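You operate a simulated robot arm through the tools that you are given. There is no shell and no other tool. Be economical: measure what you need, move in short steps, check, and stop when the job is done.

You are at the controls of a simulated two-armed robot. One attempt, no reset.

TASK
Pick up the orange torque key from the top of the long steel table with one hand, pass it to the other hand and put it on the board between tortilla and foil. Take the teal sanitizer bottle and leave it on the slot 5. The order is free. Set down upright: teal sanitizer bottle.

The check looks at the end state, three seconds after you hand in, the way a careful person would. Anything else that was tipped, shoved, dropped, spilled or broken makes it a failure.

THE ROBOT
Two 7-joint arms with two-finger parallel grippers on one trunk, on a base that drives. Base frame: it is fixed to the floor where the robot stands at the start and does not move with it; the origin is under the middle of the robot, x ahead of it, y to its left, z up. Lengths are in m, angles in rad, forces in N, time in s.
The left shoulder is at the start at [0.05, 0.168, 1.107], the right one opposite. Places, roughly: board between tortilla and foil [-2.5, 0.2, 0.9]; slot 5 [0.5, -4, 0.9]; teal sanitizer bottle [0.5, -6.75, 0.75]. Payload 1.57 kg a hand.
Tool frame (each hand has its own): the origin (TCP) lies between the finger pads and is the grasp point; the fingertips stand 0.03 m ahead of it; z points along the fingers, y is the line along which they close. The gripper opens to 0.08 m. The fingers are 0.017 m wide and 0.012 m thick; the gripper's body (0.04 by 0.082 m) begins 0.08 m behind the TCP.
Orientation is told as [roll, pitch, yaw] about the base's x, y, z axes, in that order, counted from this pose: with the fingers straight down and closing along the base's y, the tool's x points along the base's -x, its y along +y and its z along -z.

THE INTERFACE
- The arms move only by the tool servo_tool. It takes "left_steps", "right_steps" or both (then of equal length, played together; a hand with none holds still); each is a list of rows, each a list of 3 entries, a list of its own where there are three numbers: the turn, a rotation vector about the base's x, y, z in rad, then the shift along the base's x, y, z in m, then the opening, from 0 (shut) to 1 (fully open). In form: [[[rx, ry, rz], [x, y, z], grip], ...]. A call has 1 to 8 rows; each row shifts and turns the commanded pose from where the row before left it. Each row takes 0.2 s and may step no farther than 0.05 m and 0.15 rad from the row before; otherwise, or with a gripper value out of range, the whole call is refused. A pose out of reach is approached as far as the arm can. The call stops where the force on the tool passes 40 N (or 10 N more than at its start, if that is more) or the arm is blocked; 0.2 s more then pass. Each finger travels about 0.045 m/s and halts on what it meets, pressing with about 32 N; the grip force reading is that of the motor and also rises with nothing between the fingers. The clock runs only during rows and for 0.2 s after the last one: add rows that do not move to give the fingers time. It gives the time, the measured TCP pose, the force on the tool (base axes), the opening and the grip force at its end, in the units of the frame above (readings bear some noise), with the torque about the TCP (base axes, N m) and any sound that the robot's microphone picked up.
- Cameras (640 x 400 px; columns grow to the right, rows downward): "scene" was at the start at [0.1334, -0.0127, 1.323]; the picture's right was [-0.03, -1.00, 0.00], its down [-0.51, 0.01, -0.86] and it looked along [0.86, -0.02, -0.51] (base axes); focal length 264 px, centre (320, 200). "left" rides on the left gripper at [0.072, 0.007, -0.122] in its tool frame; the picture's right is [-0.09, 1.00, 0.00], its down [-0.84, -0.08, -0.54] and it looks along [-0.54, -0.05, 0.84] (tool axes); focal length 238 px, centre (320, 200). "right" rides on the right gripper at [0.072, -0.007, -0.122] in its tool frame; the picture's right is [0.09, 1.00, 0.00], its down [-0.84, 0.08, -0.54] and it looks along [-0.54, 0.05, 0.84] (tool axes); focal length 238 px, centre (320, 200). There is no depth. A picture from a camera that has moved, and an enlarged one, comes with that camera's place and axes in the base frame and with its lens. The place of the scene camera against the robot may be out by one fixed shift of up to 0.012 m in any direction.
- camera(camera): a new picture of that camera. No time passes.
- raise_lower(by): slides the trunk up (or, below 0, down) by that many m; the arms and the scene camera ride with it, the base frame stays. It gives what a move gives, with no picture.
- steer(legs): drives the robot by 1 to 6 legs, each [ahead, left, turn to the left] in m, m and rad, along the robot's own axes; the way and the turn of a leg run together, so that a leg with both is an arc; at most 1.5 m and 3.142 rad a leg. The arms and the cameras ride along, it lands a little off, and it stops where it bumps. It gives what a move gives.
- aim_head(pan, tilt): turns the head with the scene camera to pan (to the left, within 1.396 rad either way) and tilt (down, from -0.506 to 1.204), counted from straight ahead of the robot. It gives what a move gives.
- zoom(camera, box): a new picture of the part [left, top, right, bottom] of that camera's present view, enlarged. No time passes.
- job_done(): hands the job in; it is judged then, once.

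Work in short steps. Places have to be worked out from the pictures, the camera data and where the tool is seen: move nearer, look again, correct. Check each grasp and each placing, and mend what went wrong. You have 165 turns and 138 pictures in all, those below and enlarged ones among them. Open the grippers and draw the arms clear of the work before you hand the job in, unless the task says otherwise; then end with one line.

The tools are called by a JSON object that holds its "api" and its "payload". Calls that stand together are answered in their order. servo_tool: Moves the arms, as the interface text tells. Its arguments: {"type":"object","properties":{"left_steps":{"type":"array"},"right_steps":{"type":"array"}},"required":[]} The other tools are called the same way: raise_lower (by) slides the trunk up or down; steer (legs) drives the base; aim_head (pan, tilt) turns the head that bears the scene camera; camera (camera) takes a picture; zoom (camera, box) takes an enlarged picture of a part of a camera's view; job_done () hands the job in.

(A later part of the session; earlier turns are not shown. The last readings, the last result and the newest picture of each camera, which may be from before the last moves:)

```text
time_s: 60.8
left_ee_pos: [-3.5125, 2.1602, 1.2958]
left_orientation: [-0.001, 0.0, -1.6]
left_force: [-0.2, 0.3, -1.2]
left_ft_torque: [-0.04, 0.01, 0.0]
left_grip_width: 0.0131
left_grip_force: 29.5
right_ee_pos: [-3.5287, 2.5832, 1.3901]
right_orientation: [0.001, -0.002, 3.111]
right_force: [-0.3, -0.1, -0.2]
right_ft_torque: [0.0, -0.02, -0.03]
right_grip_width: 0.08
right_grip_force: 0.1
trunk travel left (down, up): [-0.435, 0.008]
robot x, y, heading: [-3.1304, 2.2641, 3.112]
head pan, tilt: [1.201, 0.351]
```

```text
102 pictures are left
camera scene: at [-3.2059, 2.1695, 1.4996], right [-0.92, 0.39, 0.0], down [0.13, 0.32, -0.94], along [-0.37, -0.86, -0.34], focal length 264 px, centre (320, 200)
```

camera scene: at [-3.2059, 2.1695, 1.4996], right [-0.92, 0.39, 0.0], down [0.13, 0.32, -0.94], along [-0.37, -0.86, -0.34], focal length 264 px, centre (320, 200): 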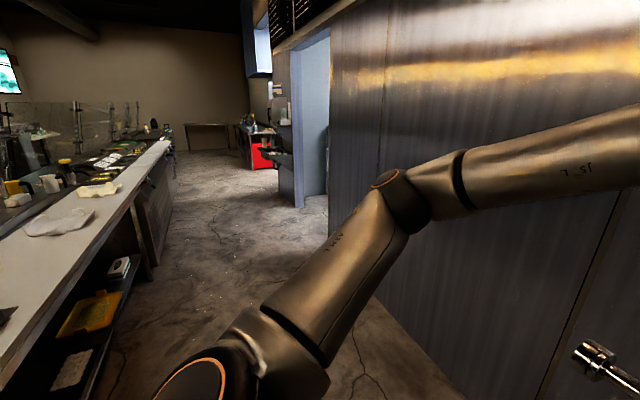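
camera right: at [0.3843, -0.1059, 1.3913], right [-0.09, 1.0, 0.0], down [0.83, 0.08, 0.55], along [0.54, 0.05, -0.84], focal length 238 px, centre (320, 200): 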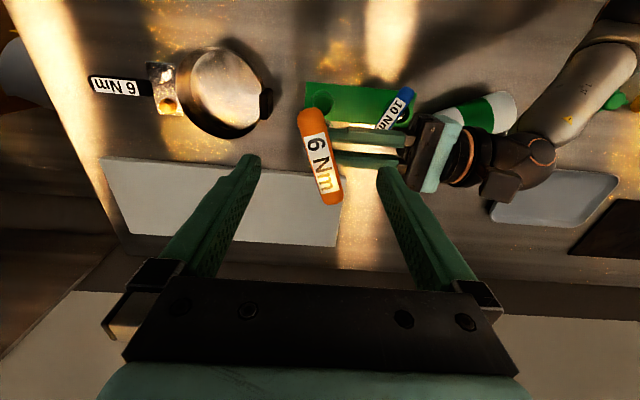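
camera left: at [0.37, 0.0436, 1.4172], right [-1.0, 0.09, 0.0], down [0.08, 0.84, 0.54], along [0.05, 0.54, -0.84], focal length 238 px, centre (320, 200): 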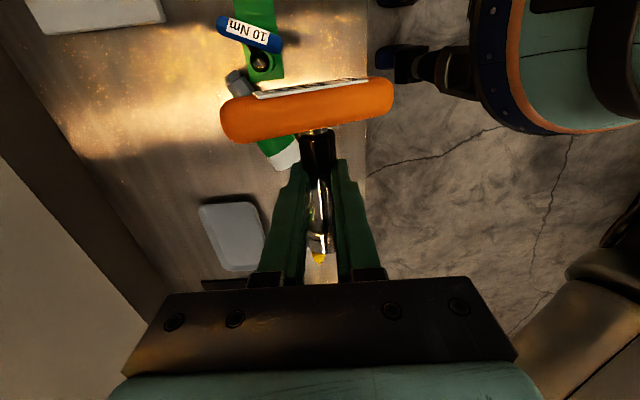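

The aisle behind the counter is clear and the white board is along its back edge (x≈-2.65). I'll turn to face -y, shift away from the counter and drive down.

{"api": "steer", "payload": {"legs": [[0.25, 0, 0], [0, 0, 1.602], [1.0, 0, 0]]}}

{"api": "aim_head", "payload": {"pan": 0.5, "tilt": 0.5}}

{"api": "camera", "payload": {"camera": "scene"}}

```text
time_s: 71.4
left_ee_pos: [-3.3142, 0.8763, 1.2962]
left_orientation: [-0.001, 0.001, -0.027]
left_force: [1.0, 0.0, -0.7]
left_ft_torque: [-0.02, -0.06, 0.02]
left_grip_width: 0.0132
left_grip_force: 30.1
right_ee_pos: [-3.7351, 0.8585, 1.3886]
right_orientation: [0.001, -0.001, -1.601]
right_force: [-0.3, 0.4, -0.3]
right_ft_torque: [0.01, 0.01, 0.03]
right_grip_width: 0.0799
right_grip_force: 0.2
trunk travel left (down, up): [-0.435, 0.008]
robot x, y, heading: [-3.4179, 1.2587, -1.599]
head pan, tilt: [1.201, 0.351]
```

```text
time_s: 72.4
left_ee_pos: [-3.3141, 0.8764, 1.2961]
left_orientation: [-0.003, 0.002, -0.028]
left_force: [0.7, -0.1, -1.0]
left_ft_torque: [0.01, -0.01, -0.01]
left_grip_width: 0.0131
left_grip_force: 30.1
right_ee_pos: [-3.7361, 0.8587, 1.3896]
right_orientation: [0.001, 0.0, -1.601]
right_force: [-1.1, -0.5, -0.2]
right_ft_torque: [-0.01, 0.02, 0.02]
right_grip_width: 0.08
right_grip_force: 0.0
trunk travel left (down, up): [-0.435, 0.008]
robot x, y, heading: [-3.4182, 1.2589, -1.598]
head pan, tilt: [0.499, 0.499]
```

```text
101 pictures are left
camera scene: at [-3.3752, 1.1251, 1.4859], right [-0.89, -0.45, 0.0], down [-0.22, 0.43, -0.88], along [0.4, -0.78, -0.48], focal length 264 px, centre (320, 200)
```

scene: 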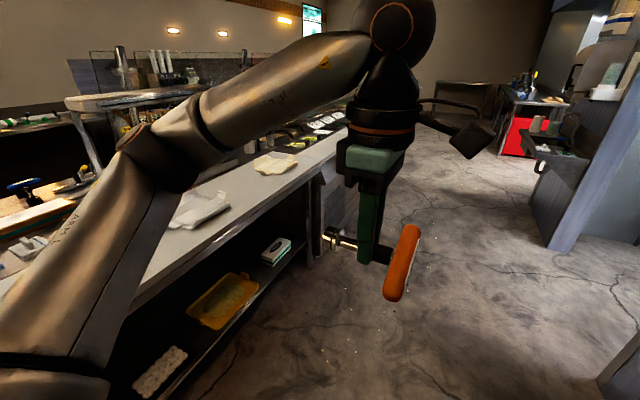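

Foil lies near (-2.43, 0.46) and the tortilla near (-2.42, -0.13); the free spot is around (-2.52, 0.18). I'll drive on and turn to face the board.

{"api": "steer", "payload": {"legs": [[1.27, 0, 0.027], [0, 0, 1.571]]}}

{"api": "aim_head", "payload": {"pan": 0.1, "tilt": 0.6}}

{"api": "camera", "payload": {"camera": "scene"}}

```text
time_s: 82.7
left_ee_pos: [-3.072, 0.1144, 1.2955]
left_orientation: [-0.002, 0.002, 1.596]
left_force: [0.9, 0.3, -1.4]
left_ft_torque: [0.03, 0.02, 0.04]
left_grip_width: 0.0134
left_grip_force: 30.5
right_ee_pos: [-3.0312, -0.3051, 1.3888]
right_orientation: [0.0, -0.002, 0.026]
right_force: [-1.1, 0.0, -0.4]
right_ft_torque: [0.01, -0.01, -0.01]
right_grip_width: 0.08
right_grip_force: 0.1
trunk travel left (down, up): [-0.435, 0.008]
robot x, y, heading: [-3.4445, -0.0085, 0.021]
head pan, tilt: [0.499, 0.499]
```

```text
time_s: 83.6
left_ee_pos: [-3.0712, 0.1151, 1.2956]
left_orientation: [-0.001, 0.0, 1.595]
left_force: [0.8, 0.3, -1.1]
left_ft_torque: [0.03, -0.02, -0.01]
left_grip_width: 0.0132
left_grip_force: 29.5
right_ee_pos: [-3.0317, -0.3047, 1.3899]
right_orientation: [-0.001, -0.002, 0.023]
right_force: [-0.2, -1.1, 0.1]
right_ft_torque: [0.0, -0.01, 0.04]
right_grip_width: 0.08
right_grip_force: 0.1
trunk travel left (down, up): [-0.435, 0.008]
robot x, y, heading: [-3.4426, -0.0085, 0.022]
head pan, tilt: [0.099, 0.6]
```

```text
100 pictures are left
camera scene: at [-3.3137, -0.0077, 1.4768], right [0.12, -0.99, 0.0], down [-0.56, -0.07, -0.83], along [0.82, 0.1, -0.56], focal length 264 px, centre (320, 200)
```

scene: 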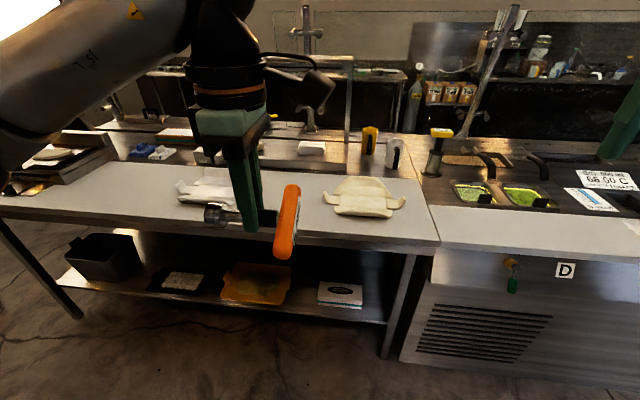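

The gap between the tortilla (ends y≈0.09) and foil (starts y≈0.41) is centred near y 0.245. I'll drive in to bring it within the left hand's reach.

{"api": "steer", "payload": {"legs": [[0.35, 0.05, -0.022]]}}

{"api": "camera", "payload": {"camera": "scene"}}

{"api": "camera", "payload": {"camera": "right"}}

{"api": "camera", "payload": {"camera": "left"}}

```text
time_s: 85.9
left_ee_pos: [-2.7137, 0.1608, 1.2944]
left_orientation: [-0.003, -0.001, 1.572]
left_force: [-0.9, -0.1, -1.2]
left_ft_torque: [0.04, 0.01, 0.01]
left_grip_width: 0.0132
left_grip_force: 30.1
right_ee_pos: [-2.6837, -0.2608, 1.3895]
right_orientation: [-0.001, -0.001, -0.001]
right_force: [0.8, -1.1, -0.7]
right_ft_torque: [0.01, 0.03, -0.01]
right_grip_width: 0.0802
right_grip_force: 0.1
trunk travel left (down, up): [-0.435, 0.008]
robot x, y, heading: [-3.0919, 0.0457, 0.001]
head pan, tilt: [0.099, 0.6]
```

```text
99 pictures are left
camera scene: at [-2.9588, 0.044, 1.4767], right [0.1, -1.0, 0.0], down [-0.56, -0.06, -0.82], along [0.82, 0.08, -0.57], focal length 264 px, centre (320, 200)
```

scene: 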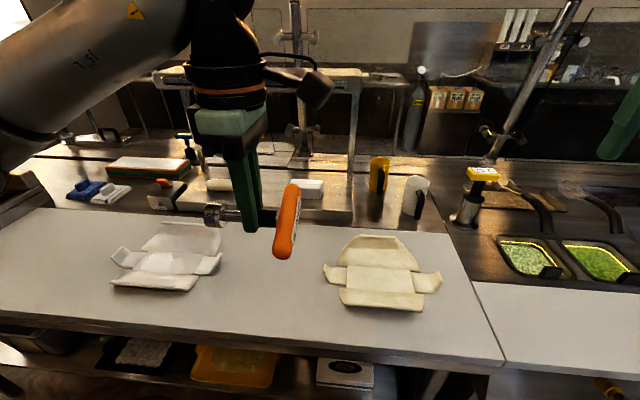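

```text
98 pictures are left
camera right: at [-2.7562, -0.2675, 1.5104], right [-0.09, 1.0, 0.0], down [0.84, 0.08, 0.54], along [0.54, 0.05, -0.84], focal length 238 px, centre (320, 200)
```

right: 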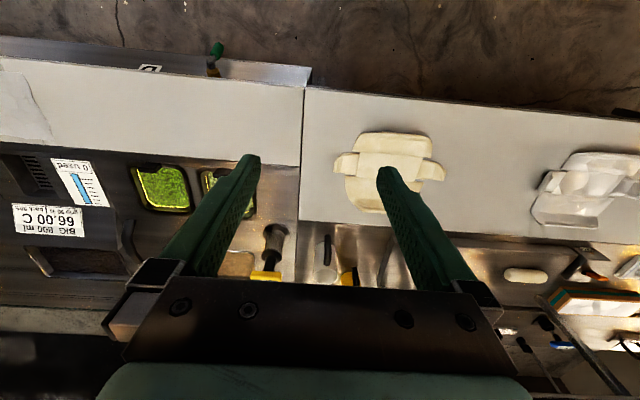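

```text
97 pictures are left
camera left: at [-2.7205, 0.0888, 1.4175], right [-1.0, 0.09, 0.0], down [0.08, 0.84, 0.54], along [0.05, 0.54, -0.84], focal length 238 px, centre (320, 200)
```

left: 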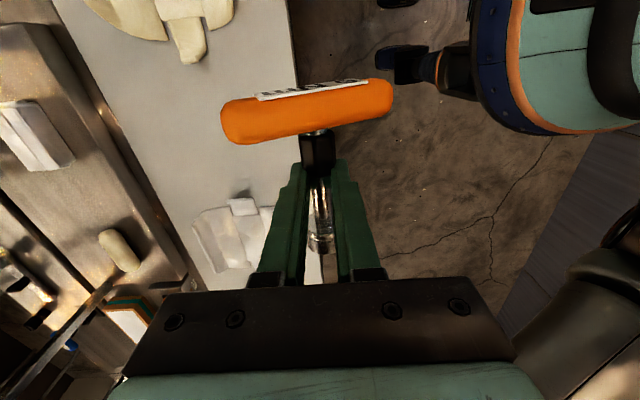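

The target spot is TCP (-2.51, 0.255). I'll move over it, then lower the trunk.

{"api": "servo_tool", "payload": {"left_steps": [[[0, 0, 0], [0.041, 0.019, 0], 0], [[0, 0, 0], [0.041, 0.019, 0], 0], [[0, 0, 0], [0.041, 0.019, 0], 0], [[0, 0, 0], [0.041, 0.019, 0], 0], [[0, 0, 0], [0.04, 0.018, 0], 0], [[0, 0, 0], [0, 0, 0], 0]]}}

{"api": "raise_lower", "payload": {"by": -0.25}}

{"api": "camera", "payload": {"camera": "scene"}}

{"api": "camera", "payload": {"camera": "left"}}

```text
time_s: 87.3
left_ee_pos: [-2.5153, 0.2553, 1.2953]
left_orientation: [-0.001, -0.002, 1.57]
left_force: [-0.2, 0.1, -1.8]
left_ft_torque: [0.04, 0.0, 0.0]
left_grip_width: 0.0133
left_grip_force: 29.2
left hand out of reach, approached as far as the arm can: row 5
right_ee_pos: [-2.6836, -0.2597, 1.3894]
right_orientation: [0.001, -0.005, 0.001]
right_force: [-0.6, 0.6, 0.1]
right_ft_torque: [0.01, 0.02, -0.02]
right_grip_width: 0.0802
right_grip_force: 0.0
trunk travel left (down, up): [-0.435, 0.008]
robot x, y, heading: [-3.0863, 0.043, 0.002]
head pan, tilt: [0.099, 0.6]
```

```text
time_s: 89.9
left_ee_pos: [-2.515, 0.2546, 1.0451]
left_orientation: [-0.002, 0.001, 1.571]
left_force: [-0.1, 0.1, -1.2]
left_ft_torque: [0.03, 0.01, 0.0]
left_grip_width: 0.0131
left_grip_force: 30.4
right_ee_pos: [-2.685, -0.26, 1.1389]
right_orientation: [0.0, -0.004, -0.001]
right_force: [-0.6, 0.5, -0.6]
right_ft_torque: [-0.02, 0.04, -0.02]
right_grip_width: 0.08
right_grip_force: 0.1
trunk travel left (down, up): [-0.185, 0.258]
robot x, y, heading: [-3.0895, 0.0467, 0.0]
head pan, tilt: [0.099, 0.6]
```

```text
96 pictures are left
camera scene: at [-2.9594, 0.0439, 1.2268], right [0.1, -1.0, 0.0], down [-0.56, -0.06, -0.83], along [0.82, 0.08, -0.56], focal length 264 px, centre (320, 200)
```

scene: 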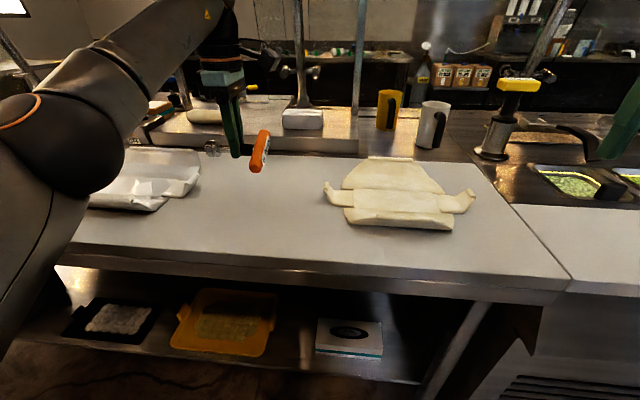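

```text
95 pictures are left
camera left: at [-2.5215, 0.1821, 1.1669], right [-1.0, 0.09, 0.0], down [0.08, 0.84, 0.54], along [0.05, 0.54, -0.84], focal length 238 px, centre (320, 200)
```

left: 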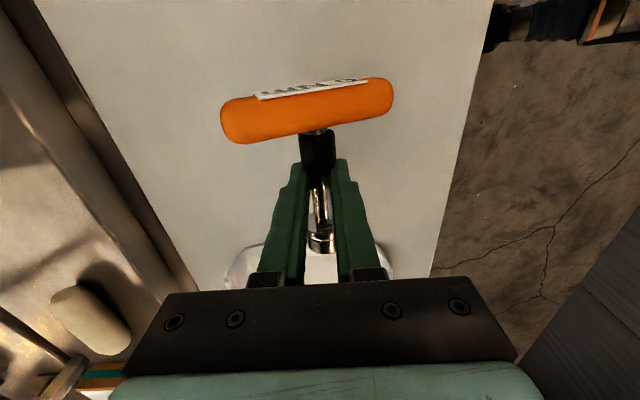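

Position looks good and the elbow is clear of the foil. I'll lower further and check the height.

{"api": "raise_lower", "payload": {"by": -0.085}}

{"api": "camera", "payload": {"camera": "left"}}

{"api": "camera", "payload": {"camera": "scene"}}

```text
time_s: 91.1
left_ee_pos: [-2.5153, 0.2543, 0.9601]
left_orientation: [-0.001, 0.001, 1.573]
left_force: [0.0, 0.1, -1.3]
left_ft_torque: [0.04, 0.03, -0.05]
left_grip_width: 0.0132
left_grip_force: 30.1
right_ee_pos: [-2.6845, -0.2605, 1.0544]
right_orientation: [0.001, -0.003, 0.0]
right_force: [-0.7, -0.5, -0.2]
right_ft_torque: [0.01, 0.04, -0.01]
right_grip_width: 0.0798
right_grip_force: 0.0
trunk travel left (down, up): [-0.1, 0.343]
robot x, y, heading: [-3.0946, 0.046, 0.006]
head pan, tilt: [0.099, 0.6]
```

```text
94 pictures are left
camera left: at [-2.5215, 0.1822, 1.0818], right [-1.0, 0.09, 0.0], down [0.08, 0.84, 0.54], along [0.05, 0.54, -0.84], focal length 238 px, centre (320, 200)
```

left: 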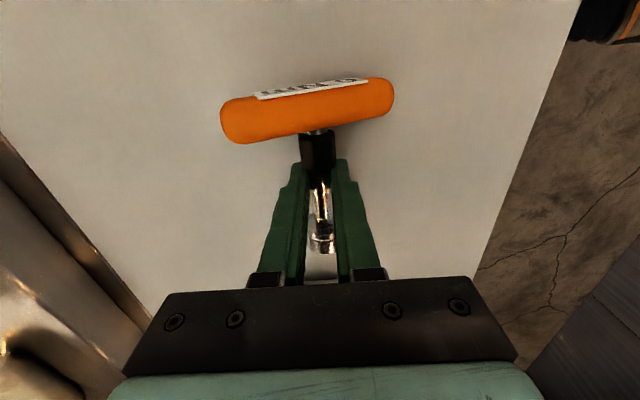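

```text
93 pictures are left
camera scene: at [-2.9593, 0.044, 1.1418], right [0.1, -1.0, 0.0], down [-0.56, -0.06, -0.83], along [0.82, 0.08, -0.56], focal length 264 px, centre (320, 200)
```

scene: 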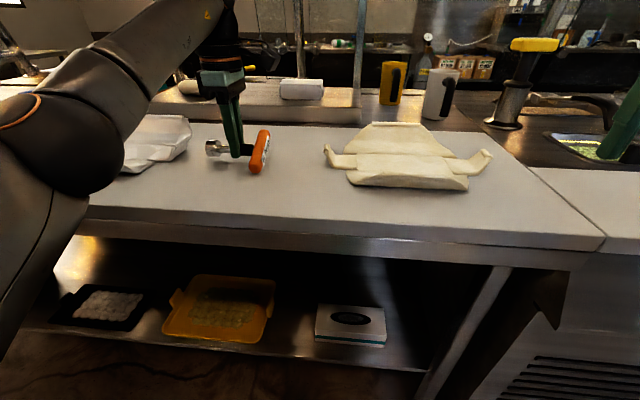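

I'll step down in 5 mm rows and watch the force.

{"api": "servo_tool", "payload": {"left_steps": [[[0, 0, 0], [0, 0, -0.008], 0], [[0, 0, 0], [0, 0, -0.006], 0], [[0, 0, 0], [0, 0, -0.005], 0], [[0, 0, 0], [0, 0, -0.004], 0], [[0, 0, 0], [0, 0, 0], 0]]}}

{"api": "zoom", "payload": {"camera": "scene", "box": [180, 60, 340, 200]}}

```text
time_s: 92.3
left_ee_pos: [-2.515, 0.253, 0.9404]
left_orientation: [-0.005, 0.002, 1.574]
left_force: [3.1, -2.0, 23.9]
left_ft_torque: [0.09, 0.0, -0.14]
left_grip_width: 0.0117
left_grip_force: 29.3
right_ee_pos: [-2.686, -0.2623, 1.0544]
right_orientation: [0.003, -0.006, 0.0]
right_force: [-0.8, -0.1, 0.2]
right_ft_torque: [-0.02, 0.02, 0.04]
right_grip_width: 0.08
right_grip_force: 0.0
trunk travel left (down, up): [-0.1, 0.343]
robot x, y, heading: [-3.0905, 0.0447, 0.001]
head pan, tilt: [0.099, 0.6]
```

```text
2.86 times, centred on (260, 130) of scene
camera zoom: at [-2.9609, 0.0429, 1.1423], right [0.1, -1.0, 0.0], down [-0.56, -0.06, -0.83], along [0.82, 0.08, -0.56], focal length 755 px, centre (491, 400)
```

zoom: 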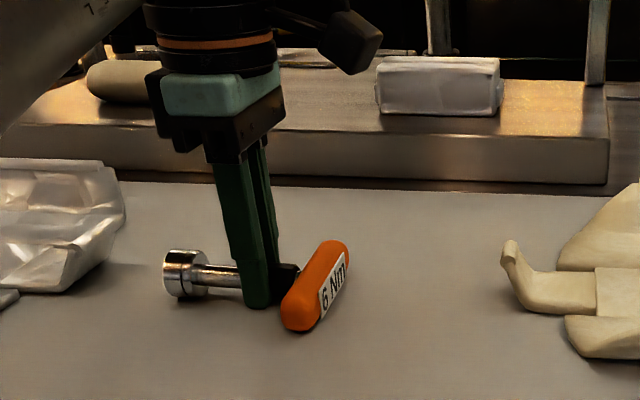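

Contact made. I'll ease up slightly, open, and rise.

{"api": "servo_tool", "payload": {"left_steps": [[[0, 0, 0], [0, 0, 0.003], 0], [[0, 0, 0], [0, 0, 0], 0.3], [[0, 0, 0], [0, 0, 0], 0.5], [[0, 0, 0], [0, 0, 0], 0.5], [[0, 0, 0], [0, 0, 0.03], 0.5], [[0, 0, 0], [0, 0, 0.04], 0.5], [[0, 0, 0], [0, 0, 0.04], 0.5], [[0, 0, 0], [0, 0, 0.04], 0.5]]}}

{"api": "camera", "payload": {"camera": "left"}}

{"api": "camera", "payload": {"camera": "scene"}}

```text
time_s: 94.1
left_ee_pos: [-2.5427, 0.2411, 1.0109]
left_orientation: [0.0, 0.0, 1.572]
left_force: [-0.1, 0.0, -0.6]
left_ft_torque: [-0.01, 0.0, 0.0]
left_grip_width: 0.0402
left_grip_force: 0.0
left hand out of reach, approached as far as the arm can: row 6, 7, 8
right_ee_pos: [-2.6825, -0.2592, 1.0555]
right_orientation: [-0.002, -0.003, 0.0]
right_force: [-0.7, 1.2, -1.2]
right_ft_torque: [0.02, 0.02, 0.0]
right_grip_width: 0.08
right_grip_force: 0.1
trunk travel left (down, up): [-0.1, 0.343]
robot x, y, heading: [-3.0941, 0.0448, 0.002]
head pan, tilt: [0.099, 0.6]
```

```text
91 pictures are left
camera left: at [-2.5493, 0.1694, 1.1331], right [-1.0, 0.09, 0.0], down [0.08, 0.84, 0.54], along [0.05, 0.54, -0.84], focal length 238 px, centre (320, 200)
```

left: 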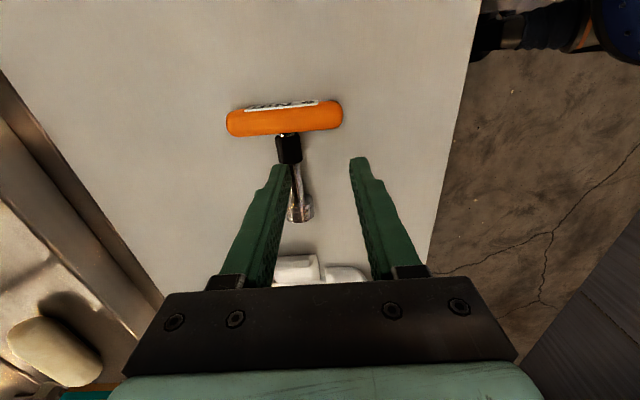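

```text
90 pictures are left
camera scene: at [-2.9589, 0.0439, 1.1417], right [0.1, -1.0, 0.0], down [-0.56, -0.06, -0.82], along [0.82, 0.08, -0.57], focal length 264 px, centre (320, 200)
```

scene: 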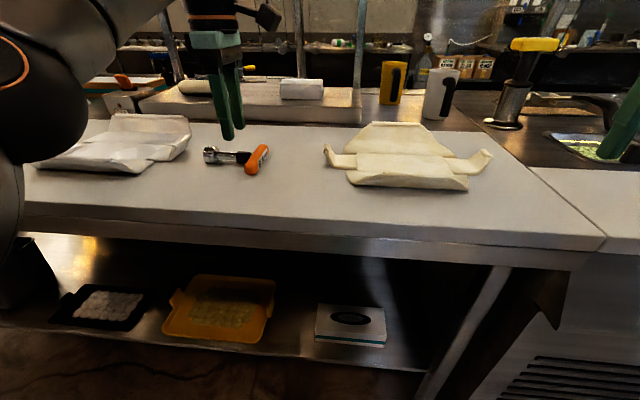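

The key lies flat on the board between foil and tortilla. Now I'll raise the trunk and back out the way I came, to repair the tipped bottle.

{"api": "raise_lower", "payload": {"by": 0.3}}

{"api": "servo_tool", "payload": {"left_steps": [[[0, 0, -0.1428], [-0.04, -0.01, 0.0], 1], [[0, 0, -0.1428], [-0.04, -0.01, 0], 1], [[0, 0, -0.1428], [-0.04, -0.01, 0], 1], [[0, 0, -0.1428], [-0.03, -0.01, 0], 1], [[0, 0, -0.1428], [-0.01, 0, 0], 1], [[0, 0, -0.1428], [0, 0, 0], 1], [[0, 0, -0.1428], [0, 0, 0], 1], [[0, 0, -0.1428], [0, 0, 0], 1]]}}

{"api": "camera", "payload": {"camera": "scene"}}

```text
time_s: 97.1
left_ee_pos: [-2.5421, 0.2413, 1.3119]
left_orientation: [0.001, 0.0, 1.572]
left_force: [0.4, -0.1, -0.2]
left_ft_torque: [0.01, 0.02, -0.01]
left_grip_width: 0.0399
left_grip_force: 0.1
right_ee_pos: [-2.6848, -0.2609, 1.3537]
right_orientation: [-0.001, -0.005, 0.0]
right_force: [0.4, 0.4, -0.9]
right_ft_torque: [0.0, 0.0, 0.03]
right_grip_width: 0.0799
right_grip_force: 0.1
trunk travel left (down, up): [-0.4, 0.043]
robot x, y, heading: [-3.0882, 0.0471, 0.001]
head pan, tilt: [0.099, 0.6]
```

```text
time_s: 98.9
left_ee_pos: [-2.7022, 0.2013, 1.311]
left_orientation: [-0.002, -0.001, 0.428]
left_force: [0.3, -0.1, 0.5]
left_ft_torque: [0.01, 0.01, 0.02]
left_grip_width: 0.0802
left_grip_force: 0.0
right_ee_pos: [-2.6843, -0.2602, 1.3543]
right_orientation: [0.002, -0.005, 0.0]
right_force: [-0.3, -0.3, -0.1]
right_ft_torque: [0.02, -0.02, 0.05]
right_grip_width: 0.0801
right_grip_force: 0.1
trunk travel left (down, up): [-0.4, 0.043]
robot x, y, heading: [-3.0887, 0.0464, -0.0]
head pan, tilt: [0.099, 0.6]
```

```text
89 pictures are left
camera scene: at [-2.9594, 0.0438, 1.4418], right [0.1, -1.0, 0.0], down [-0.56, -0.06, -0.83], along [0.82, 0.08, -0.56], focal length 264 px, centre (320, 200)
```

scene: 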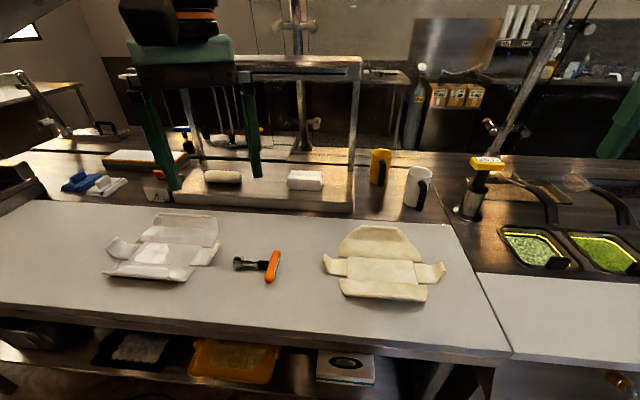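

The key is well placed. Driving back: retreat, strafe to the passage, forward, and strafe back to the steel table.

{"api": "steer", "payload": {"legs": [[-0.35, 0, 0], [0, 1.1, 0], [0, 1.1, 0]]}}

{"api": "servo_tool", "payload": {"left_steps": [[[0, 0, -0.1428], [0, 0, 0], 1], [[0, 0, -0.1428], [0, 0, 0], 1], [[0, 0, -0.1428], [0, 0, 0], 1]]}}

```text
time_s: 111.6
left_ee_pos: [-3.0549, 2.3941, 1.3113]
left_orientation: [-0.002, -0.001, 0.424]
left_force: [-0.4, 0.6, -0.4]
left_ft_torque: [0.01, 0.02, 0.04]
left_grip_width: 0.0801
left_grip_force: 0.1
right_ee_pos: [-3.0388, 1.9322, 1.3537]
right_orientation: [-0.001, -0.003, -0.004]
right_force: [-0.3, -0.4, 0.1]
right_ft_torque: [-0.02, -0.01, 0.01]
right_grip_width: 0.0798
right_grip_force: 0.1
trunk travel left (down, up): [-0.4, 0.043]
robot x, y, heading: [-3.4412, 2.2408, -0.002]
head pan, tilt: [0.099, 0.6]
```

```text
time_s: 112.4
left_ee_pos: [-3.0558, 2.3945, 1.312]
left_orientation: [-0.003, -0.001, -0.006]
left_force: [-1.1, 0.2, -1.1]
left_ft_torque: [-0.01, -0.02, -0.01]
left_grip_width: 0.0798
left_grip_force: 0.0
right_ee_pos: [-3.0368, 1.9312, 1.3543]
right_orientation: [-0.001, -0.004, -0.004]
right_force: [-1.0, 0.5, -0.1]
right_ft_torque: [0.05, -0.01, 0.03]
right_grip_width: 0.08
right_grip_force: 0.1
trunk travel left (down, up): [-0.4, 0.043]
robot x, y, heading: [-3.4471, 2.237, -0.001]
head pan, tilt: [0.099, 0.6]
```

On track; continuing to the steel table.

{"api": "steer", "payload": {"legs": [[1.5, 0, 0], [1.45, 0, 0], [0, -1.12, 0], [0, -1.12, 0]]}}

{"api": "aim_head", "payload": {"pan": -0.028, "tilt": 0.531}}

{"api": "camera", "payload": {"camera": "scene"}}

```text
time_s: 137.3
left_ee_pos: [-0.174, 0.0466, 1.3113]
left_orientation: [-0.001, 0.0, -0.037]
left_force: [0.2, -0.6, 0.5]
left_ft_torque: [-0.01, -0.03, 0.02]
left_grip_width: 0.0802
left_grip_force: 0.1
right_ee_pos: [-0.1725, -0.4173, 1.3541]
right_orientation: [0.001, -0.004, -0.039]
right_force: [0.8, 0.0, 0.7]
right_ft_torque: [0.02, 0.05, 0.04]
right_grip_width: 0.0799
right_grip_force: 0.2
trunk travel left (down, up): [-0.4, 0.043]
robot x, y, heading: [-0.5683, -0.0955, -0.034]
head pan, tilt: [0.099, 0.6]
```

```text
time_s: 138.0
left_ee_pos: [-0.1737, 0.0445, 1.3119]
left_orientation: [-0.002, 0.0, -0.036]
left_force: [-0.4, 0.4, -0.6]
left_ft_torque: [-0.06, 0.0, -0.01]
left_grip_width: 0.0802
left_grip_force: 0.0
right_ee_pos: [-0.1727, -0.4162, 1.3542]
right_orientation: [0.0, -0.004, -0.038]
right_force: [0.4, -0.4, 0.0]
right_ft_torque: [0.0, 0.02, -0.02]
right_grip_width: 0.0803
right_grip_force: 0.1
trunk travel left (down, up): [-0.4, 0.043]
robot x, y, heading: [-0.5704, -0.0934, -0.039]
head pan, tilt: [-0.028, 0.531]
```

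```text
88 pictures are left
camera scene: at [-0.4344, -0.1133, 1.448], right [-0.07, -1.0, 0.0], down [-0.51, 0.03, -0.86], along [0.86, -0.06, -0.51], focal length 264 px, centre (320, 200)
```

scene: 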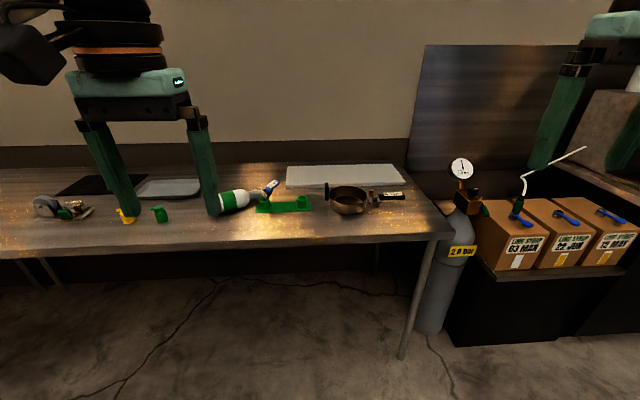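

The overview shows only the white bottle and blue key disturbed. I'll return to the start stance (0,0,0) with the hands high, and inspect the bottle from near.

{"api": "steer", "payload": {"legs": [[0.566, 0.115, 0.039]]}}

{"api": "camera", "payload": {"camera": "scene"}}

{"api": "camera", "payload": {"camera": "left"}}

```text
time_s: 141.3
left_ee_pos: [0.3793, 0.1602, 1.3118]
left_orientation: [-0.002, 0.0, 0.0]
left_force: [1.7, -0.7, -0.4]
left_ft_torque: [0.0, 0.01, -0.02]
left_grip_width: 0.0799
left_grip_force: 0.0
right_ee_pos: [0.3961, -0.3042, 1.3543]
right_orientation: [0.001, -0.004, -0.004]
right_force: [-0.1, 0.2, 0.4]
right_ft_torque: [-0.01, 0.01, -0.02]
right_grip_width: 0.0801
right_grip_force: 0.1
trunk travel left (down, up): [-0.4, 0.043]
robot x, y, heading: [-0.008, 0.0043, -0.004]
head pan, tilt: [-0.028, 0.531]
```

```text
87 pictures are left
camera scene: at [0.124, -0.009, 1.448], right [-0.03, -1.0, 0.0], down [-0.51, 0.02, -0.86], along [0.86, -0.03, -0.51], focal length 264 px, centre (320, 200)
```

scene: 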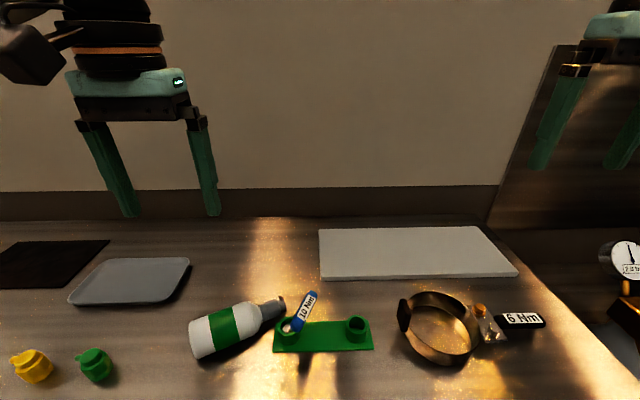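

```text
86 pictures are left
camera left: at [0.3071, 0.1662, 1.4339], right [0.09, 1.0, 0.0], down [0.84, -0.08, 0.54], along [0.54, -0.05, -0.84], focal length 238 px, centre (320, 200)
```

left: 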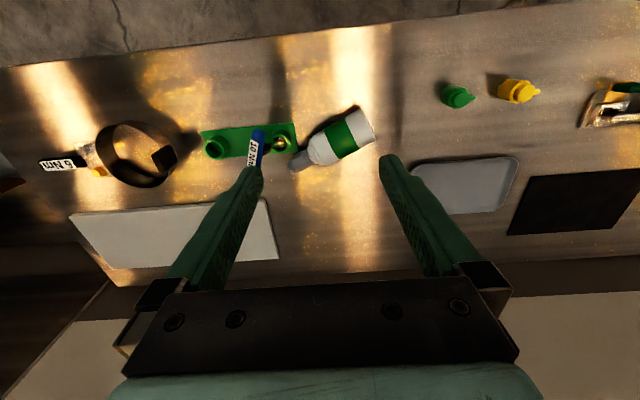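

The other items haven't moved. The bottle lies with its neck around (0.54, 0.11), axis about 25° off -y, and is too wide to grip on the body, so I'll use the neck. I'll bring the left hand over it, yawed to match.

{"api": "servo_tool", "payload": {"left_steps": [[[0, 0, -0.1418], [0.018, 0, -0.012], 1], [[0, 0, -0.1418], [0.018, 0, -0.012], 1], [[0, 0, -0.1418], [0.018, 0, -0.012], 1], [[0, 0, -0.1418], [0.018, 0, -0.012], 1], [[0, 0, -0.1418], [0.018, 0, -0.012], 1], [[0, 0, -0.1418], [0.018, 0, -0.012], 1], [[0, 0, -0.1418], [0.018, 0, -0.014], 1], [[0, 0, -0.1418], [0.018, 0, -0.014], 1]]}}

{"api": "camera", "payload": {"camera": "left"}}

{"api": "zoom", "payload": {"camera": "scene", "box": [170, 250, 400, 390]}}

```text
time_s: 143.1
left_ee_pos: [0.4061, 0.11, 1.1867]
left_orientation: [0.001, -0.001, -1.134]
left_force: [0.2, 0.4, -1.1]
left_ft_torque: [0.04, 0.01, -0.01]
left_grip_width: 0.0799
left_grip_force: 0.1
left hand out of reach, approached as far as the arm can: row 6, 7, 8
right_ee_pos: [0.3955, -0.304, 1.354]
right_orientation: [0.002, -0.003, -0.001]
right_force: [0.6, -0.4, 0.3]
right_ft_torque: [0.01, 0.02, 0.03]
right_grip_width: 0.0803
right_grip_force: 0.1
trunk travel left (down, up): [-0.4, 0.043]
robot x, y, heading: [-0.0109, 0.0012, 0.002]
head pan, tilt: [-0.028, 0.531]
```

```text
85 pictures are left
camera left: at [0.3824, 0.1774, 1.3085], right [0.94, 0.34, 0.0], down [0.28, -0.79, 0.54], along [0.18, -0.51, -0.84], focal length 238 px, centre (320, 200)
```

left: 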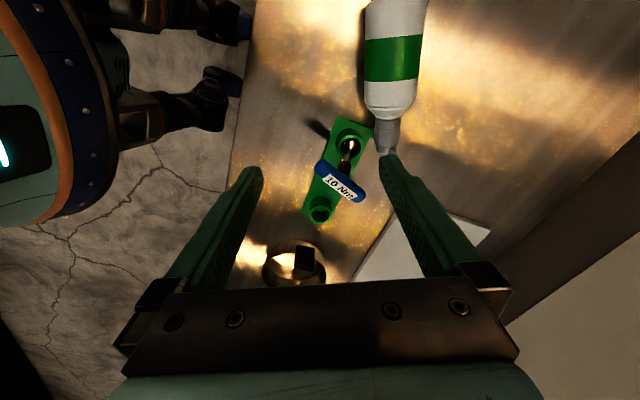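

```text
2.78 times, centred on (285, 320) of scene
camera zoom: at [0.1237, -0.0097, 1.4481], right [-0.03, -1.0, 0.0], down [-0.51, 0.02, -0.86], along [0.86, -0.03, -0.51], focal length 736 px, centre (417, -134)
```

zoom: 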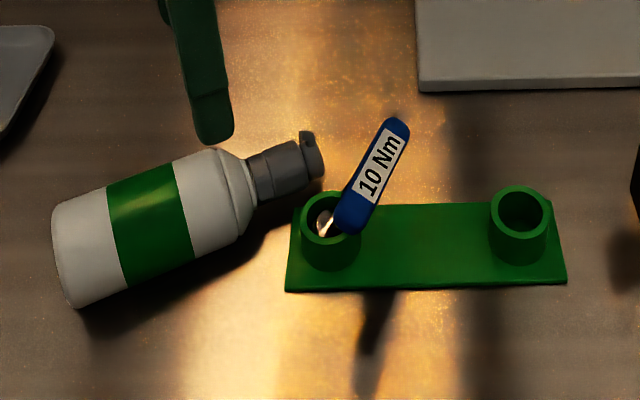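

At that height the reach runs out, so I'll go lower: first down, then over the neck at about (0.535, 0.113).

{"api": "servo_tool", "payload": {"left_steps": [[[0, 0, 0], [0, 0, -0.04], 0.8], [[0, 0, 0], [0, 0, -0.04], 0.8], [[0, 0, 0], [0, 0, -0.03], 0.8], [[0, 0, 0], [0, 0, 0], 0.8]]}}

```text
time_s: 144.1
left_ee_pos: [0.406, 0.1097, 1.0712]
left_orientation: [-0.002, 0.001, -1.135]
left_force: [0.1, -0.5, -1.2]
left_ft_torque: [0.0, -0.03, -0.01]
left_grip_width: 0.0641
left_grip_force: 0.2
right_ee_pos: [0.3962, -0.303, 1.355]
right_orientation: [0.0, -0.005, -0.003]
right_force: [-0.6, 0.2, -0.5]
right_ft_torque: [-0.01, 0.0, 0.0]
right_grip_width: 0.08
right_grip_force: 0.0
trunk travel left (down, up): [-0.4, 0.043]
robot x, y, heading: [-0.0121, 0.0024, -0.003]
head pan, tilt: [-0.028, 0.531]
```

Commands start from the measured pose. Moving over the neck.

{"api": "servo_tool", "payload": {"left_steps": [[[0, 0, 0], [0.043, 0.001, 0], 0.8], [[0, 0, 0], [0.043, 0.001, 0], 0.8], [[0, 0, 0], [0.043, 0.001, 0], 0.8], [[0, 0, 0], [0, 0, 0], 0.8]]}}

{"api": "camera", "payload": {"camera": "left"}}

{"api": "zoom", "payload": {"camera": "scene", "box": [170, 250, 400, 390]}}

```text
time_s: 145.1
left_ee_pos: [0.4061, 0.1114, 1.0728]
left_orientation: [-0.001, 0.0, -1.135]
left_force: [-0.6, 0.4, 0.5]
left_ft_torque: [-0.02, 0.0, 0.0]
left_grip_width: 0.0641
left_grip_force: 0.1
left hand out of reach, approached as far as the arm can: row 1, 2, 3
right_ee_pos: [0.3955, -0.3025, 1.354]
right_orientation: [0.0, -0.004, -0.003]
right_force: [0.7, 0.2, -0.2]
right_ft_torque: [0.01, 0.0, 0.01]
right_grip_width: 0.0799
right_grip_force: 0.0
trunk travel left (down, up): [-0.4, 0.043]
robot x, y, heading: [-0.0104, 0.0038, -0.0]
head pan, tilt: [-0.028, 0.531]
```

```text
83 pictures are left
camera left: at [0.382, 0.1784, 1.1949], right [0.94, 0.34, 0.0], down [0.28, -0.79, 0.54], along [0.18, -0.51, -0.84], focal length 238 px, centre (320, 200)
```

left: 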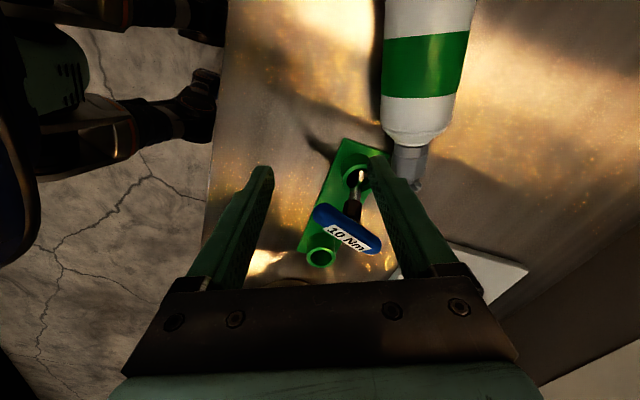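

```text
2.78 times, centred on (285, 320) of scene
camera zoom: at [0.1236, -0.0091, 1.448], right [-0.03, -1.0, 0.0], down [-0.51, 0.02, -0.86], along [0.86, -0.03, -0.51], focal length 736 px, centre (417, -134)
```

zoom: 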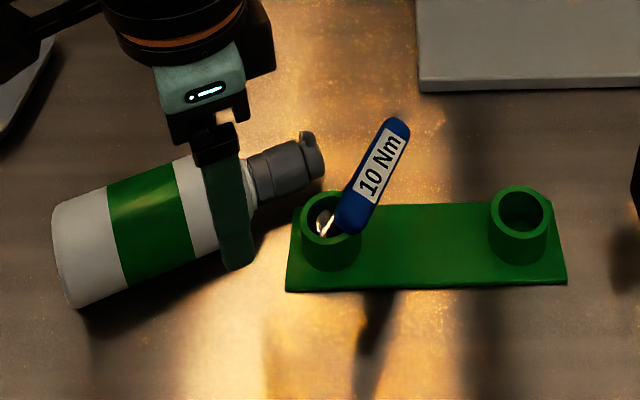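

The wrist limit blocks this yaw. If the base turns about -0.8 rad and stands further left, the hand would be in its natural attitude. I'll lift and unwind the hand, then drive there.

{"api": "servo_tool", "payload": {"left_steps": [[[0, 0, 0], [0, 0, 0.04], 1], [[0, 0, 0], [-0.01, 0, 0.04], 1], [[0, 0, 0.14], [-0.01, 0.01, 0.03], 1], [[0, 0, 0.14], [0, 0.01, 0.02], 1], [[0, 0, 0.14], [0, 0.01, 0], 1], [[0, 0, 0.14], [0, 0.01, 0], 1], [[0, 0, 0.14], [0, 0, 0], 1], [[0, 0, 0.1], [0, 0, 0], 1]]}}

{"api": "steer", "payload": {"legs": [[0, 0.35, 0], [0, 0, -0.8]]}}

{"api": "camera", "payload": {"camera": "left"}}

{"api": "camera", "payload": {"camera": "scene"}}

```text
time_s: 146.9
left_ee_pos: [0.3842, 0.1519, 1.2033]
left_orientation: [-0.003, 0.0, -0.334]
left_force: [0.6, 0.0, 0.7]
left_ft_torque: [-0.01, 0.0, 0.01]
left_grip_width: 0.0799
left_grip_force: 0.0
right_ee_pos: [0.3965, -0.3032, 1.3543]
right_orientation: [0.0, -0.003, -0.005]
right_force: [-0.5, 0.2, 0.3]
right_ft_torque: [0.02, -0.03, 0.01]
right_grip_width: 0.0801
right_grip_force: 0.0
trunk travel left (down, up): [-0.4, 0.043]
robot x, y, heading: [-0.0109, 0.003, -0.004]
head pan, tilt: [-0.028, 0.531]
```

```text
time_s: 151.3
left_ee_pos: [0.3711, 0.1828, 1.2038]
left_orientation: [-0.002, 0.0, -1.13]
left_force: [-0.3, -0.2, 0.3]
left_ft_torque: [0.02, -0.01, 0.0]
left_grip_width: 0.0799
left_grip_force: 0.0
right_ee_pos: [0.056, -0.1446, 1.354]
right_orientation: [0.0, -0.003, -0.798]
right_force: [0.1, -0.6, 0.7]
right_ft_torque: [-0.03, 0.01, -0.02]
right_grip_width: 0.0799
right_grip_force: 0.1
trunk travel left (down, up): [-0.4, 0.043]
robot x, y, heading: [-0.0102, 0.3586, -0.799]
head pan, tilt: [-0.028, 0.531]
```

```text
81 pictures are left
camera left: at [0.3472, 0.2506, 1.3256], right [0.94, 0.34, 0.0], down [0.29, -0.79, 0.54], along [0.18, -0.51, -0.84], focal length 238 px, centre (320, 200)
```

left: 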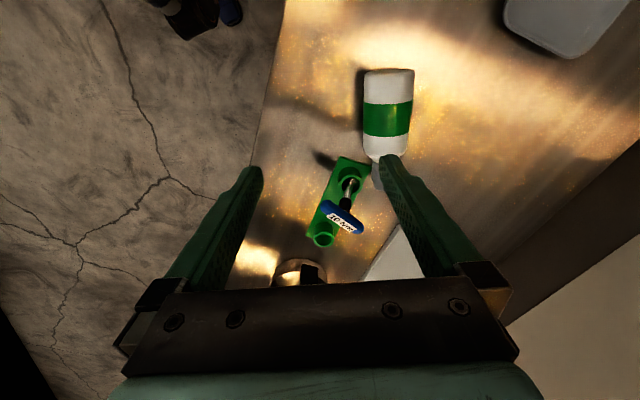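

```text
80 pictures are left
camera scene: at [0.0827, 0.2545, 1.448], right [-0.73, -0.68, 0.0], down [-0.34, 0.37, -0.86], along [0.59, -0.63, -0.51], focal length 264 px, centre (320, 200)
```

scene: 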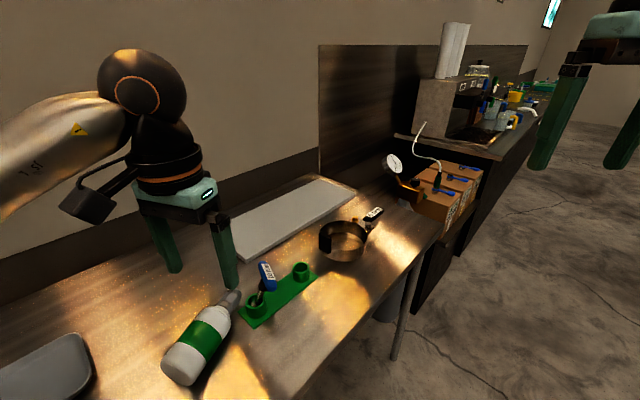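

Now the hand is in a comfortable attitude. Moving down toward the neck for a better look.

{"api": "servo_tool", "payload": {"left_steps": [[[0, 0, 0], [0.03, -0.01, -0.035], 1], [[0, 0, 0], [0.03, -0.01, -0.035], 1], [[0, 0, 0], [0.03, -0.01, -0.035], 1], [[0, 0, 0], [0.033, -0.015, -0.025], 0.8], [[0, 0, 0], [0.033, -0.02, -0.01], 0.8], [[0, 0, 0], [0, 0, 0], 0.8]]}}

{"api": "camera", "payload": {"camera": "left"}}

{"api": "zoom", "payload": {"camera": "scene", "box": [130, 220, 360, 390]}}

```text
time_s: 152.7
left_ee_pos: [0.5274, 0.1164, 1.0654]
left_orientation: [-0.003, 0.0, -1.131]
left_force: [0.1, 0.4, -0.4]
left_ft_torque: [-0.04, 0.0, -0.01]
left_grip_width: 0.0643
left_grip_force: 0.1
right_ee_pos: [0.0552, -0.1446, 1.3556]
right_orientation: [0.0, -0.004, -0.799]
right_force: [-0.3, 0.6, -0.4]
right_ft_torque: [0.02, -0.04, 0.02]
right_grip_width: 0.08
right_grip_force: 0.1
trunk travel left (down, up): [-0.4, 0.043]
robot x, y, heading: [-0.0082, 0.3589, -0.799]
head pan, tilt: [-0.028, 0.531]
```

```text
79 pictures are left
camera left: at [0.5041, 0.1847, 1.188], right [0.94, 0.34, 0.0], down [0.29, -0.79, 0.54], along [0.18, -0.51, -0.84], focal length 238 px, centre (320, 200)
```

left: 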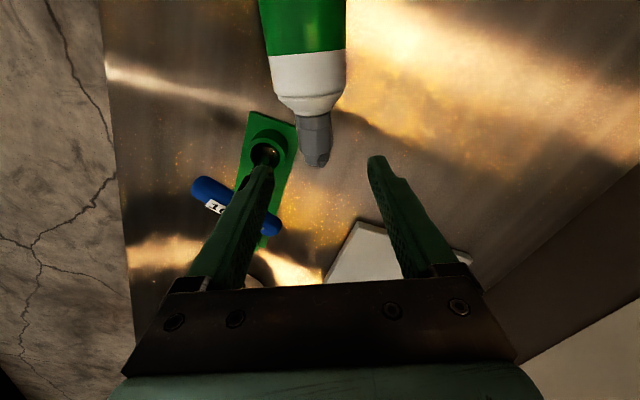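

```text
2.35 times, centred on (245, 305) of scene
camera zoom: at [0.0827, 0.2551, 1.4481], right [-0.73, -0.68, 0.0], down [-0.34, 0.37, -0.86], along [0.59, -0.63, -0.51], focal length 622 px, centre (496, -47)
```

zoom: 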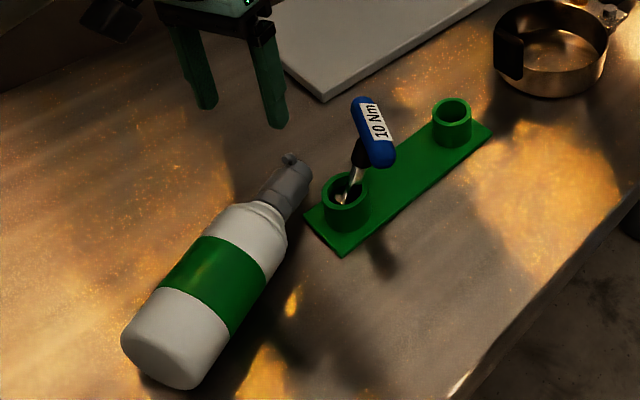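

The collar is at about (0.525, 0.102), 0.044 wide; the tube edge is close. I'll align with a reduced opening, descend to just above the tube's rim, and check.

{"api": "servo_tool", "payload": {"left_steps": [[[0, 0, 0], [-0.006, -0.009, -0.02], 0.74], [[0, 0, 0], [0, 0, -0.04], 0.74], [[0, 0, 0], [0, 0, -0.04], 0.74], [[0, 0, 0], [0, 0, -0.025], 0.74], [[0, 0, 0], [0, 0, 0], 0.74]]}}

{"api": "camera", "payload": {"camera": "left"}}

{"api": "zoom", "payload": {"camera": "scene", "box": [180, 230, 340, 340]}}

```text
time_s: 153.9
left_ee_pos: [0.5191, 0.1103, 0.9371]
left_orientation: [-0.001, 0.001, -1.129]
left_force: [1.0, 0.2, 0.3]
left_ft_torque: [-0.02, 0.02, -0.03]
left_grip_width: 0.0591
left_grip_force: 0.0
right_ee_pos: [0.0541, -0.1443, 1.3546]
right_orientation: [0.001, -0.003, -0.797]
right_force: [-0.1, -0.2, 0.9]
right_ft_torque: [0.0, -0.03, 0.0]
right_grip_width: 0.0801
right_grip_force: 0.0
trunk travel left (down, up): [-0.4, 0.043]
robot x, y, heading: [-0.0095, 0.3579, -0.801]
head pan, tilt: [-0.028, 0.531]
```

```text
77 pictures are left
camera left: at [0.4954, 0.1785, 1.0607], right [0.94, 0.34, 0.0], down [0.29, -0.79, 0.54], along [0.18, -0.51, -0.84], focal length 238 px, centre (320, 200)
```

left: 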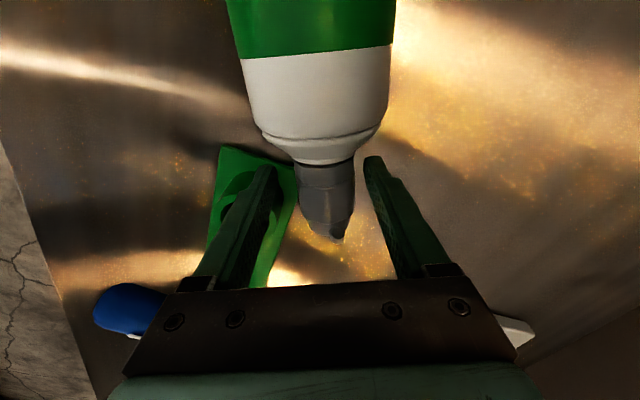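

```text
3.64 times, centred on (260, 285) of scene
camera zoom: at [0.0827, 0.2547, 1.4481], right [-0.73, -0.68, 0.0], down [-0.34, 0.37, -0.86], along [0.59, -0.63, -0.51], focal length 961 px, centre (538, -109)
```

zoom: 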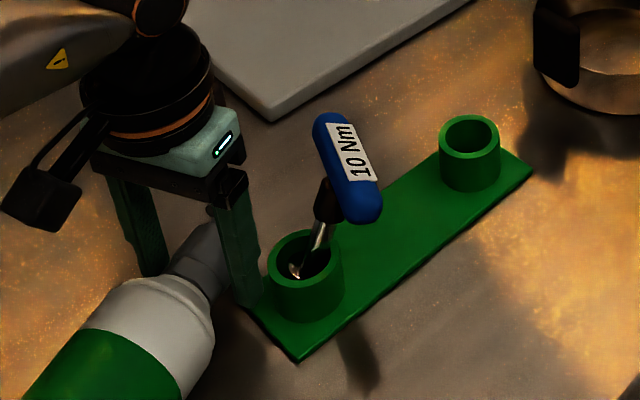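

The near finger is close to the tube. I'll bias the hand about 8 mm away from it, centre on the collar, and descend gently.

{"api": "servo_tool", "payload": {"left_steps": [[[0, 0, 0], [0.0124, -0.0065, 0], 0.7], [[0, 0, 0], [0, 0, 0], 0.7], [[0, 0, 0], [0, 0, -0.012], 0.7], [[0, 0, 0], [0, 0, -0.012], 0.7], [[0, 0, 0], [0, 0, 0], 0.7]]}}

{"api": "camera", "payload": {"camera": "left"}}

{"api": "zoom", "payload": {"camera": "scene", "box": [190, 240, 310, 330]}}

```text
time_s: 155.1
left_ee_pos: [0.5329, 0.1024, 0.9162]
left_orientation: [-0.003, -0.003, -1.129]
left_force: [-0.6, 2.2, 12.9]
left_ft_torque: [-0.07, 0.46, -0.08]
left_grip_width: 0.0557
left_grip_force: 0.1
right_ee_pos: [0.0545, -0.1442, 1.3542]
right_orientation: [0.003, -0.004, -0.797]
right_force: [0.1, -0.7, 0.4]
right_ft_torque: [0.03, 0.02, 0.02]
right_grip_width: 0.08
right_grip_force: 0.1
trunk travel left (down, up): [-0.4, 0.043]
robot x, y, heading: [-0.007, 0.3562, -0.796]
head pan, tilt: [-0.028, 0.531]
```

```text
75 pictures are left
camera left: at [0.5076, 0.171, 1.038], right [0.94, 0.34, 0.0], down [0.29, -0.79, 0.55], along [0.19, -0.51, -0.84], focal length 238 px, centre (320, 200)
```

left: 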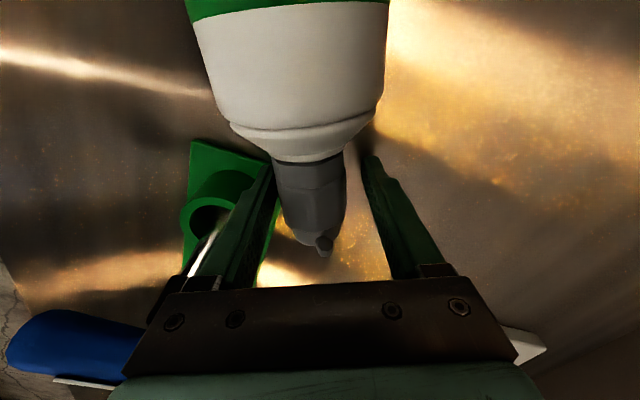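

```text
4.44 times, centred on (250, 285) of scene
camera zoom: at [0.0814, 0.2556, 1.4485], right [-0.73, -0.68, 0.0], down [-0.34, 0.37, -0.86], along [0.59, -0.63, -0.5], focal length 1175 px, centre (631, -178)
```

zoom: 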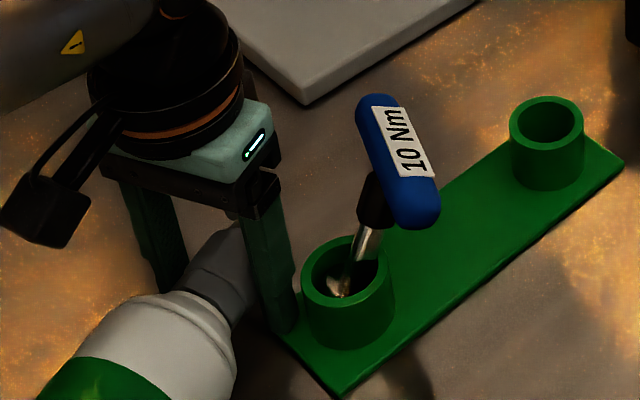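

The near finger touched the neck's edge: I'm about 6 mm too far. I'll rise, shift back 6 mm, and descend again.

{"api": "servo_tool", "payload": {"left_steps": [[[0, 0, 0], [0, 0, 0.02], 0.72], [[0, 0, 0], [-0.0065, -0.002, 0], 0.72], [[0, 0, 0], [0, 0, -0.015], 0.72], [[0, 0, 0], [0, 0, -0.015], 0.72], [[0, 0, 0], [0, 0, -0.012], 0.72], [[0, 0, 0], [0, 0, 0], 0.72]]}}

{"api": "camera", "payload": {"camera": "left"}}

```text
time_s: 156.1
left_ee_pos: [0.5297, 0.1019, 0.9158]
left_orientation: [-0.008, -0.004, -1.131]
left_force: [-8.8, 17.8, 23.7]
left_ft_torque: [0.36, 0.98, -0.56]
left_grip_width: 0.0579
left_grip_force: 0.3
right_ee_pos: [0.0562, -0.1431, 1.3556]
right_orientation: [0.0, -0.004, -0.797]
right_force: [0.1, 0.2, 0.0]
right_ft_torque: [0.03, 0.02, 0.0]
right_grip_width: 0.0803
right_grip_force: 0.1
trunk travel left (down, up): [-0.4, 0.043]
robot x, y, heading: [-0.0105, 0.3613, -0.8]
head pan, tilt: [-0.028, 0.531]
stopped in row 5 (left hand): the force on the tool passed its limit (the readings are from after the stop); the commanded pose is now the measured one
```

```text
73 pictures are left
camera left: at [0.5055, 0.1694, 1.0378], right [0.94, 0.34, -0.01], down [0.29, -0.79, 0.55], along [0.18, -0.51, -0.84], focal length 238 px, centre (320, 200)
```

left: 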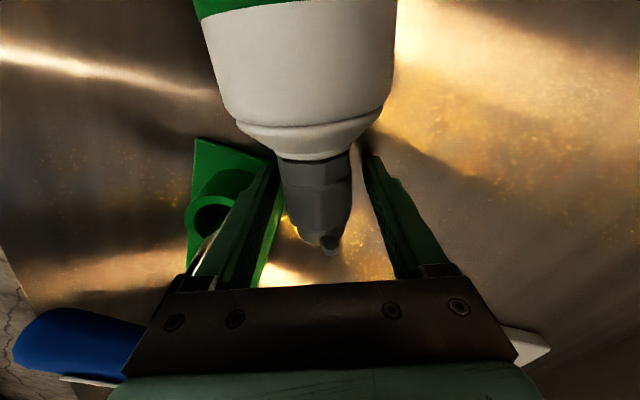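

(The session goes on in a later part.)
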